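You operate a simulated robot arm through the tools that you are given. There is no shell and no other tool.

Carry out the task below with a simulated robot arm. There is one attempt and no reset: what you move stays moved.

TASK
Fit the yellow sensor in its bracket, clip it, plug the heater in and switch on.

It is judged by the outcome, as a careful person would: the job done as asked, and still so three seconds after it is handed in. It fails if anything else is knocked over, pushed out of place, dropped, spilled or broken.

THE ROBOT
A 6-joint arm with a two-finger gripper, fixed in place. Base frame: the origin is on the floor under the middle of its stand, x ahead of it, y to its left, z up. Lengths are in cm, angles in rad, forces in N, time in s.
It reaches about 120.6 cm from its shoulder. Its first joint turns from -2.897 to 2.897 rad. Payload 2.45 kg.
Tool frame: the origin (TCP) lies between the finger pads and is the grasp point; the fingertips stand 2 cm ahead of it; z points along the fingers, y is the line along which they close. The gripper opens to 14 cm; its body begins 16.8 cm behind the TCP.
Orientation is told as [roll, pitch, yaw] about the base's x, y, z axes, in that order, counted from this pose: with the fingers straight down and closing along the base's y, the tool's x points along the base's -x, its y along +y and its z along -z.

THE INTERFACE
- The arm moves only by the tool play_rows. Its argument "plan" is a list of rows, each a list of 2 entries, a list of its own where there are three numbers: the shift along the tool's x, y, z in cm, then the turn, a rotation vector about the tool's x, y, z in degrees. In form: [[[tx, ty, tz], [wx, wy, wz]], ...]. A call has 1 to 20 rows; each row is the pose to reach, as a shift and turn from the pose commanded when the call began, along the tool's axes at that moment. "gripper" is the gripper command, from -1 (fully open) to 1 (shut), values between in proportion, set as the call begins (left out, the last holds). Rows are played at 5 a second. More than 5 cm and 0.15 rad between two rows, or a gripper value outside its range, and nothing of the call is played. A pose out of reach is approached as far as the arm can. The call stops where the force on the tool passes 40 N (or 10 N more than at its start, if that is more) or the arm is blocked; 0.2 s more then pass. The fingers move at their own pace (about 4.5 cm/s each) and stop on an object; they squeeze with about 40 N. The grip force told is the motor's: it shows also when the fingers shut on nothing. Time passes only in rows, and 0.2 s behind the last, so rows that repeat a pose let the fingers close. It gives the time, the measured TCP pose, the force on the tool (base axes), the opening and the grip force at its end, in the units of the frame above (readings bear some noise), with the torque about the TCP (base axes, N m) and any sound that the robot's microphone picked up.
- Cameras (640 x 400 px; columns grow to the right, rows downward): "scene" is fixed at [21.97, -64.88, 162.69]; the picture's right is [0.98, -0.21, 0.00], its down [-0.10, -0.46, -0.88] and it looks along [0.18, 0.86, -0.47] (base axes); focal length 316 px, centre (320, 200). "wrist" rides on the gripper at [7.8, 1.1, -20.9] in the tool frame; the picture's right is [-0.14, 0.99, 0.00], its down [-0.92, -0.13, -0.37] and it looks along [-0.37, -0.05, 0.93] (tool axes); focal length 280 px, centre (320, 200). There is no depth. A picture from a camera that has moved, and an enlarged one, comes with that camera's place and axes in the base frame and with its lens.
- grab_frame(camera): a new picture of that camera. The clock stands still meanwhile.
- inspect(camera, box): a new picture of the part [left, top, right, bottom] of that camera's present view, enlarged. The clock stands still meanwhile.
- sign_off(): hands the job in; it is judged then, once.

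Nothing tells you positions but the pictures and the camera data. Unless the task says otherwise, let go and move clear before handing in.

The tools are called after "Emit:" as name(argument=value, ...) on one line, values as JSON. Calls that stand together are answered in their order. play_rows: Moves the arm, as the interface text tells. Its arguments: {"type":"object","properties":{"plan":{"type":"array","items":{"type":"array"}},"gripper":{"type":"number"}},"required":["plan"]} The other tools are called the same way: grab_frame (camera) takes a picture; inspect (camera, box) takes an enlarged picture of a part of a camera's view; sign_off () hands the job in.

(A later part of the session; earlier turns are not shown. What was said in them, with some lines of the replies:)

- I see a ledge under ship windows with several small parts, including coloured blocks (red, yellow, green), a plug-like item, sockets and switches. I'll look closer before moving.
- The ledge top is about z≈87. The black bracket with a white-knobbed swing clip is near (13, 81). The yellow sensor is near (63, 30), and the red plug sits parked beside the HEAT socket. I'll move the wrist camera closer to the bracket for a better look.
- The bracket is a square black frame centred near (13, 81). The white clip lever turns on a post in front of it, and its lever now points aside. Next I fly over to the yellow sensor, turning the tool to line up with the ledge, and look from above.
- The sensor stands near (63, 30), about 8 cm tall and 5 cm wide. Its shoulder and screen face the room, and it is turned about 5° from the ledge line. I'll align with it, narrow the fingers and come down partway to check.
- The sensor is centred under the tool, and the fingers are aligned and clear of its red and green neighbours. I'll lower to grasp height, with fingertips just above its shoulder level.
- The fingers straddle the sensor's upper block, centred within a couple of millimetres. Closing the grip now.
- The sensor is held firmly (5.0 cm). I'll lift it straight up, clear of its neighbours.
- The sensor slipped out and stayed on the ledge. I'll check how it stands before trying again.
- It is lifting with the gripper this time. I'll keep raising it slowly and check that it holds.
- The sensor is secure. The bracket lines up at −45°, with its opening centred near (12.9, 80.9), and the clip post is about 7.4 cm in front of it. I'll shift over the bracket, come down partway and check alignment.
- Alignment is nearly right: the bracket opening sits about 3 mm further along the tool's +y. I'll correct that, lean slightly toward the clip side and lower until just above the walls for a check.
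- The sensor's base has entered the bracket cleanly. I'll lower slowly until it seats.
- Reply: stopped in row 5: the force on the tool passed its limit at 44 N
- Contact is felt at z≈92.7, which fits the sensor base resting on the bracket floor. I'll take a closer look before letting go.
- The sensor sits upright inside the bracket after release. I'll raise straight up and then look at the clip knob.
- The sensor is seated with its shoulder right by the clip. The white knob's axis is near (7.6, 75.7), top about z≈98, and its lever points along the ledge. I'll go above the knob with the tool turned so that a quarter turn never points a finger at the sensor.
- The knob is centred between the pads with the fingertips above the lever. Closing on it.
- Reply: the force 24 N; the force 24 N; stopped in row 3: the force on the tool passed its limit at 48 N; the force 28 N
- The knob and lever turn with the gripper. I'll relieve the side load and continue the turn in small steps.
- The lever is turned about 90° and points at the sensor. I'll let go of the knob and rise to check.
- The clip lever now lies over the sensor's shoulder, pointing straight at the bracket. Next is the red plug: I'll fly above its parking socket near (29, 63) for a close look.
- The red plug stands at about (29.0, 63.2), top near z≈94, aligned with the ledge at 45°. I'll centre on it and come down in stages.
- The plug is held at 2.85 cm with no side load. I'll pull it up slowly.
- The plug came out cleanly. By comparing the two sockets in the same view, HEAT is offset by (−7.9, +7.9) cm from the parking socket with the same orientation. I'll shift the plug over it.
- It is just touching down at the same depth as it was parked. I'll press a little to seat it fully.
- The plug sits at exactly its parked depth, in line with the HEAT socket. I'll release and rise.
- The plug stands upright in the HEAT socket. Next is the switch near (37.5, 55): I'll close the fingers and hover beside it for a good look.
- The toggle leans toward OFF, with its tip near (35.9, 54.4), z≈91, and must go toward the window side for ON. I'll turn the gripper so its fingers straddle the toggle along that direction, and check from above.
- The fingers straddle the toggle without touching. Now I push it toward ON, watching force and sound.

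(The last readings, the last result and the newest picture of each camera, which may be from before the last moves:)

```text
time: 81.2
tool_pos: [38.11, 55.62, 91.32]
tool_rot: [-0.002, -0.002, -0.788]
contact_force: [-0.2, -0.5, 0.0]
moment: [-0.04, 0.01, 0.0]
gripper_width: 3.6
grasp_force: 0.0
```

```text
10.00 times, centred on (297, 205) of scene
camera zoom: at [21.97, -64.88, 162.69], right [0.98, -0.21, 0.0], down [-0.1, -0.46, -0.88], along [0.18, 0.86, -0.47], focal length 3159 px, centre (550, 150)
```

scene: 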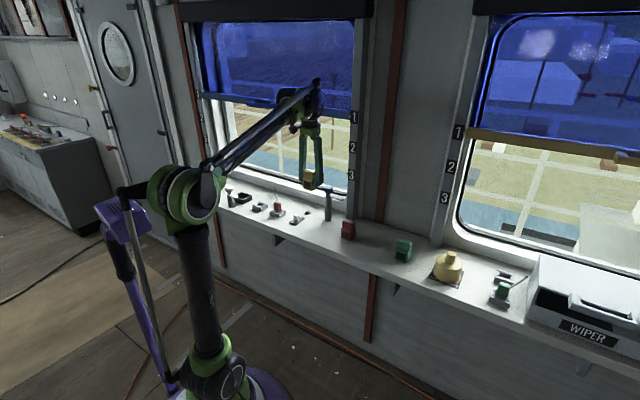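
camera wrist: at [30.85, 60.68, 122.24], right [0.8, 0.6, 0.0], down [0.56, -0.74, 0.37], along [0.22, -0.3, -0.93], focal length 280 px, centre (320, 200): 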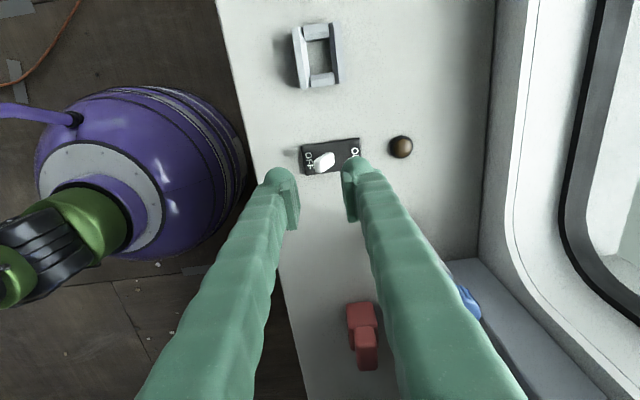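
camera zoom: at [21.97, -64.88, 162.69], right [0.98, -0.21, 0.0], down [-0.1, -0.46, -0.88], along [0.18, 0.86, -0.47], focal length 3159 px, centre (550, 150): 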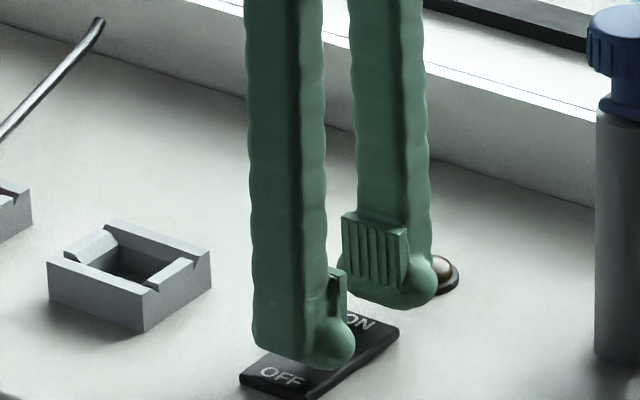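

Emit:
play_rows(plan=[[[0, 0, -0.15], [0, 0, 0]], [[0, 0.3, -0.25], [0, 0, 0]], [[0, 0.6, -0.25], [0, 0, 0]], [[0, 0.9, -0.25], [0, 0, 0]], [[0, 1.2, -0.25], [0, 0, 0]], [[0, 1.4, -0.25], [0, 0, 0]]], gripper=0.629)

Emit:
inspect(camera="wrist", box=[240, 130, 400, 230])

Emit:
inspect(camera="scene", box=[265, 185, 329, 225])

```text
time: 82.6
tool_pos: [38.93, 56.62, 91.64]
tool_rot: [-0.001, -0.001, -0.787]
contact_force: [-16.6, -18.6, 23.7]
moment: [-0.63, 0.65, 0.19]
gripper_width: 4.33
grasp_force: 12.9
```

```text
4.00 times, centred on (320, 180) of wrist
camera zoom: at [34.12, 63.06, 112.52], right [0.8, 0.6, 0.0], down [0.56, -0.74, 0.37], along [0.22, -0.3, -0.93], focal length 1122 px, centre (320, 280)
```

zoom: 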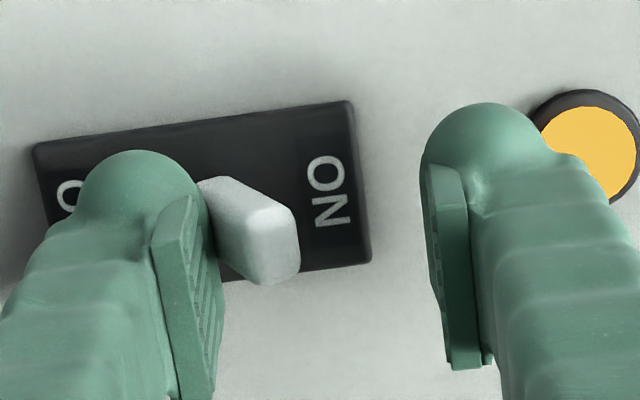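

```text
10.00 times, centred on (297, 205) of scene
camera zoom: at [21.97, -64.88, 162.69], right [0.98, -0.21, 0.0], down [-0.1, -0.46, -0.88], along [0.18, 0.86, -0.47], focal length 3159 px, centre (550, 150)
```

zoom: 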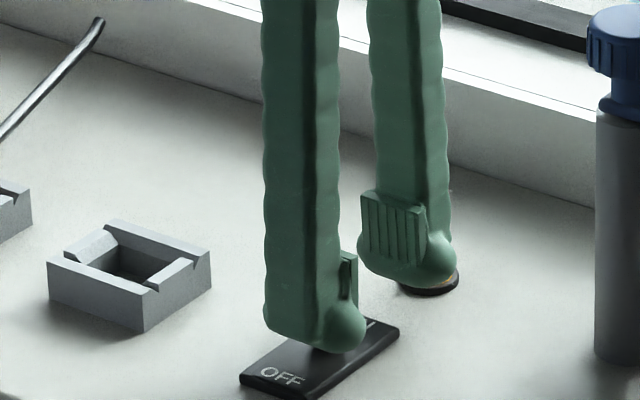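

The lamp has lit up orange and the toggle leans to ON. I'll back off gently from the toggle and rise straight up.

Emit:
play_rows(plan=[[[0, -0.3, 0], [0, 0, 0]], [[0, -0.6, -0.1], [0, 0, 0]], [[0, -0.7, -0.6], [0, 0, 0]], [[0, -0.7, -1.5], [0, 0, 0]], [[0, -0.7, -3], [0, 0, 0]], [[0, -0.7, -5], [0, 0, 0]], [[0, -0.7, -8], [0, 0, 0]], [[0, -0.7, -11], [0, 0, 0]], [[0, -0.7, -14], [0, 0, 0]]], gripper=0.486)

Emit:
grab_frame(camera="wrist")

Emit:
inspect(camera="scene", box=[265, 185, 329, 225])

Emit:
inspect(camera="scene", box=[205, 165, 301, 225])

```text
time: 84.6
tool_pos: [38.55, 56.45, 105.69]
tool_rot: [-0.002, -0.002, -0.785]
contact_force: [0.1, 0.3, 0.2]
moment: [-0.01, -0.02, 0.01]
gripper_width: 3.59
grasp_force: 0.2
```

```text
taken
camera wrist: at [33.81, 62.84, 126.68], right [0.8, 0.6, 0.0], down [0.56, -0.74, 0.37], along [0.22, -0.3, -0.93], focal length 280 px, centre (320, 200)
```

wrist: 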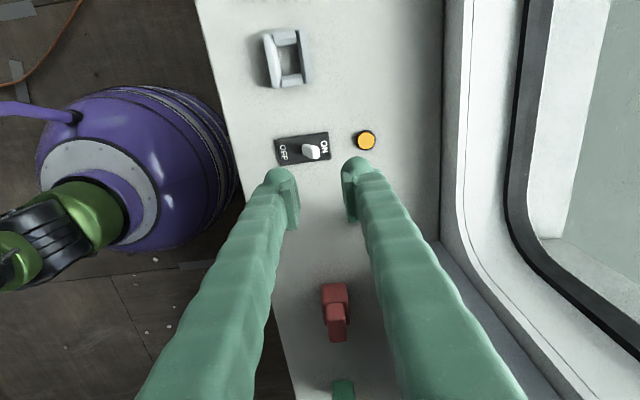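

```text
10.00 times, centred on (297, 205) of scene
camera zoom: at [21.97, -64.88, 162.69], right [0.98, -0.21, 0.0], down [-0.1, -0.46, -0.88], along [0.18, 0.86, -0.47], focal length 3159 px, centre (550, 150)
```

zoom: 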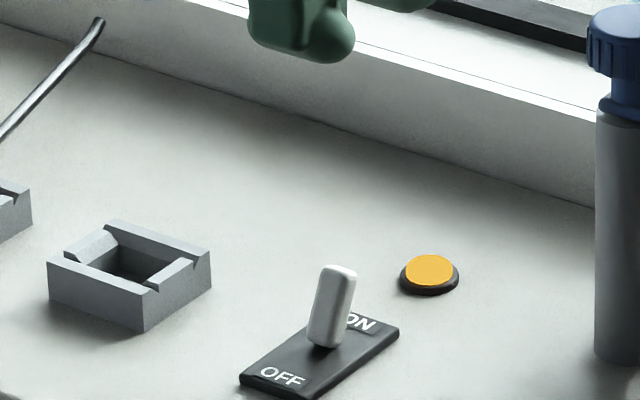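

```text
6.67 times, centred on (253, 195) of scene
camera zoom: at [21.97, -64.88, 162.69], right [0.98, -0.21, 0.0], down [-0.1, -0.46, -0.88], along [0.18, 0.86, -0.47], focal length 2106 px, centre (767, 233)
```

zoom: 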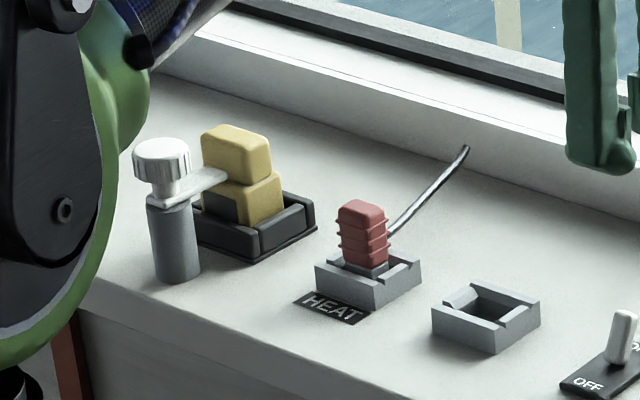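

The heater lamp is lit, the plug is in HEAT and the toggle is at ON. I'll rise, then look straight down on the clip and sensor to verify before handing in.

Emit:
play_rows(plan=[[[0, 0, -4], [0, 0, 0]], [[2.5, 0.2, -8], [0, 0, -6]], [[5.5, 0.5, -10], [0, 0, -13]], [[8.5, 0.7, -10], [0, 0, -20]], [[11.5, 1, -10], [0, 0, -27]], [[14.5, 1.3, -10], [0, 0, -34]], [[17.5, 1.5, -10], [0, 0, -41]], [[20.5, 1.8, -10], [0, 0, -48]], [[23.5, 2.1, -10], [0, 0, -55]], [[26.5, 2.4, -10], [0, 0, -63]], [[29.5, 2.6, -10], [0, 0, -71]], [[32, 2.8, -10], [0, 0, -79]], [[33.5, 2.9, -10], [0, 0, -86]], [[34.3, 2.9, -10], [0, 0, -90]], [[34.3, 2.9, -10], [0, 0, -90]]])

Emit:
grab_frame(camera="wrist")

Emit:
inspect(camera="wrist", box=[240, 40, 400, 140])

Emit:
grab_frame(camera="scene")

```text
time: 87.8
tool_pos: [16.66, 82.58, 115.54]
tool_rot: [-0.002, 0.002, 0.784]
contact_force: [0.3, -0.4, 0.0]
moment: [0.01, 0.03, -0.02]
gripper_width: 3.58
grasp_force: 0.1
```

```text
taken
camera wrist: at [10.19, 78.02, 136.45], right [-0.6, 0.8, 0.0], down [0.74, 0.56, 0.37], along [0.29, 0.22, -0.93], focal length 280 px, centre (320, 200)
```

wrist: 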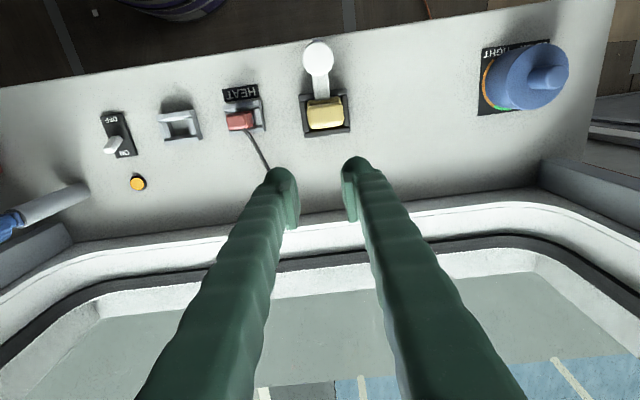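

```text
4.00 times, centred on (320, 90) of wrist
camera zoom: at [10.19, 78.02, 136.45], right [-0.6, 0.8, 0.0], down [0.74, 0.56, 0.37], along [0.29, 0.22, -0.93], focal length 1122 px, centre (320, 640)
```

zoom: 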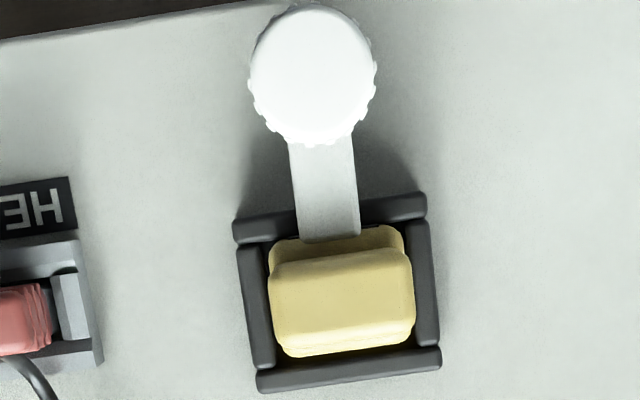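

```text
taken
```

scene: 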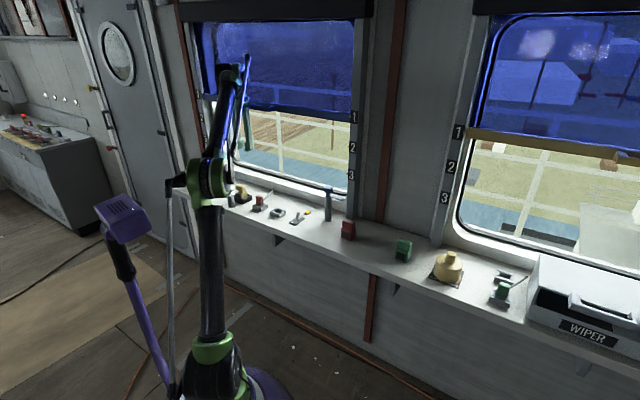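

From above, the clip lever lies across the front shoulder of the sensor, which is centred and upright in its bracket. The red plug is in HEAT, the switch is at ON with its lamp lit, everything else stands where it was, and the gripper is empty and clear. I'm handing the job in.

Emit:
sign_off()

```text
The job is handed in.
```

The yellow sensor is in its bracket and clipped, the heater is plugged in, and the switch is on with its lamp lit orange. I've handed the job in; the result hasn't come back.

- **Sensor:** it stands upright in the black bracket, with its screen facing the room. My first grip slipped and left it standing on the ledge. The second, slower lift held.
- **Clip:** I turned the white knob a quarter turn, so the lever lies across the sensor's front shoulder. It overlaps by only a few millimetres and is about 2° off square.
- **Plug:** the red plug sits in the HEAT socket at the same depth it had in its parking socket.
- **Switch:** the toggle is at ON. I pressed it against its end stop before backing off.

In the last pictures nothing else had been moved or knocked over. The gripper was empty and clear when I handed in.
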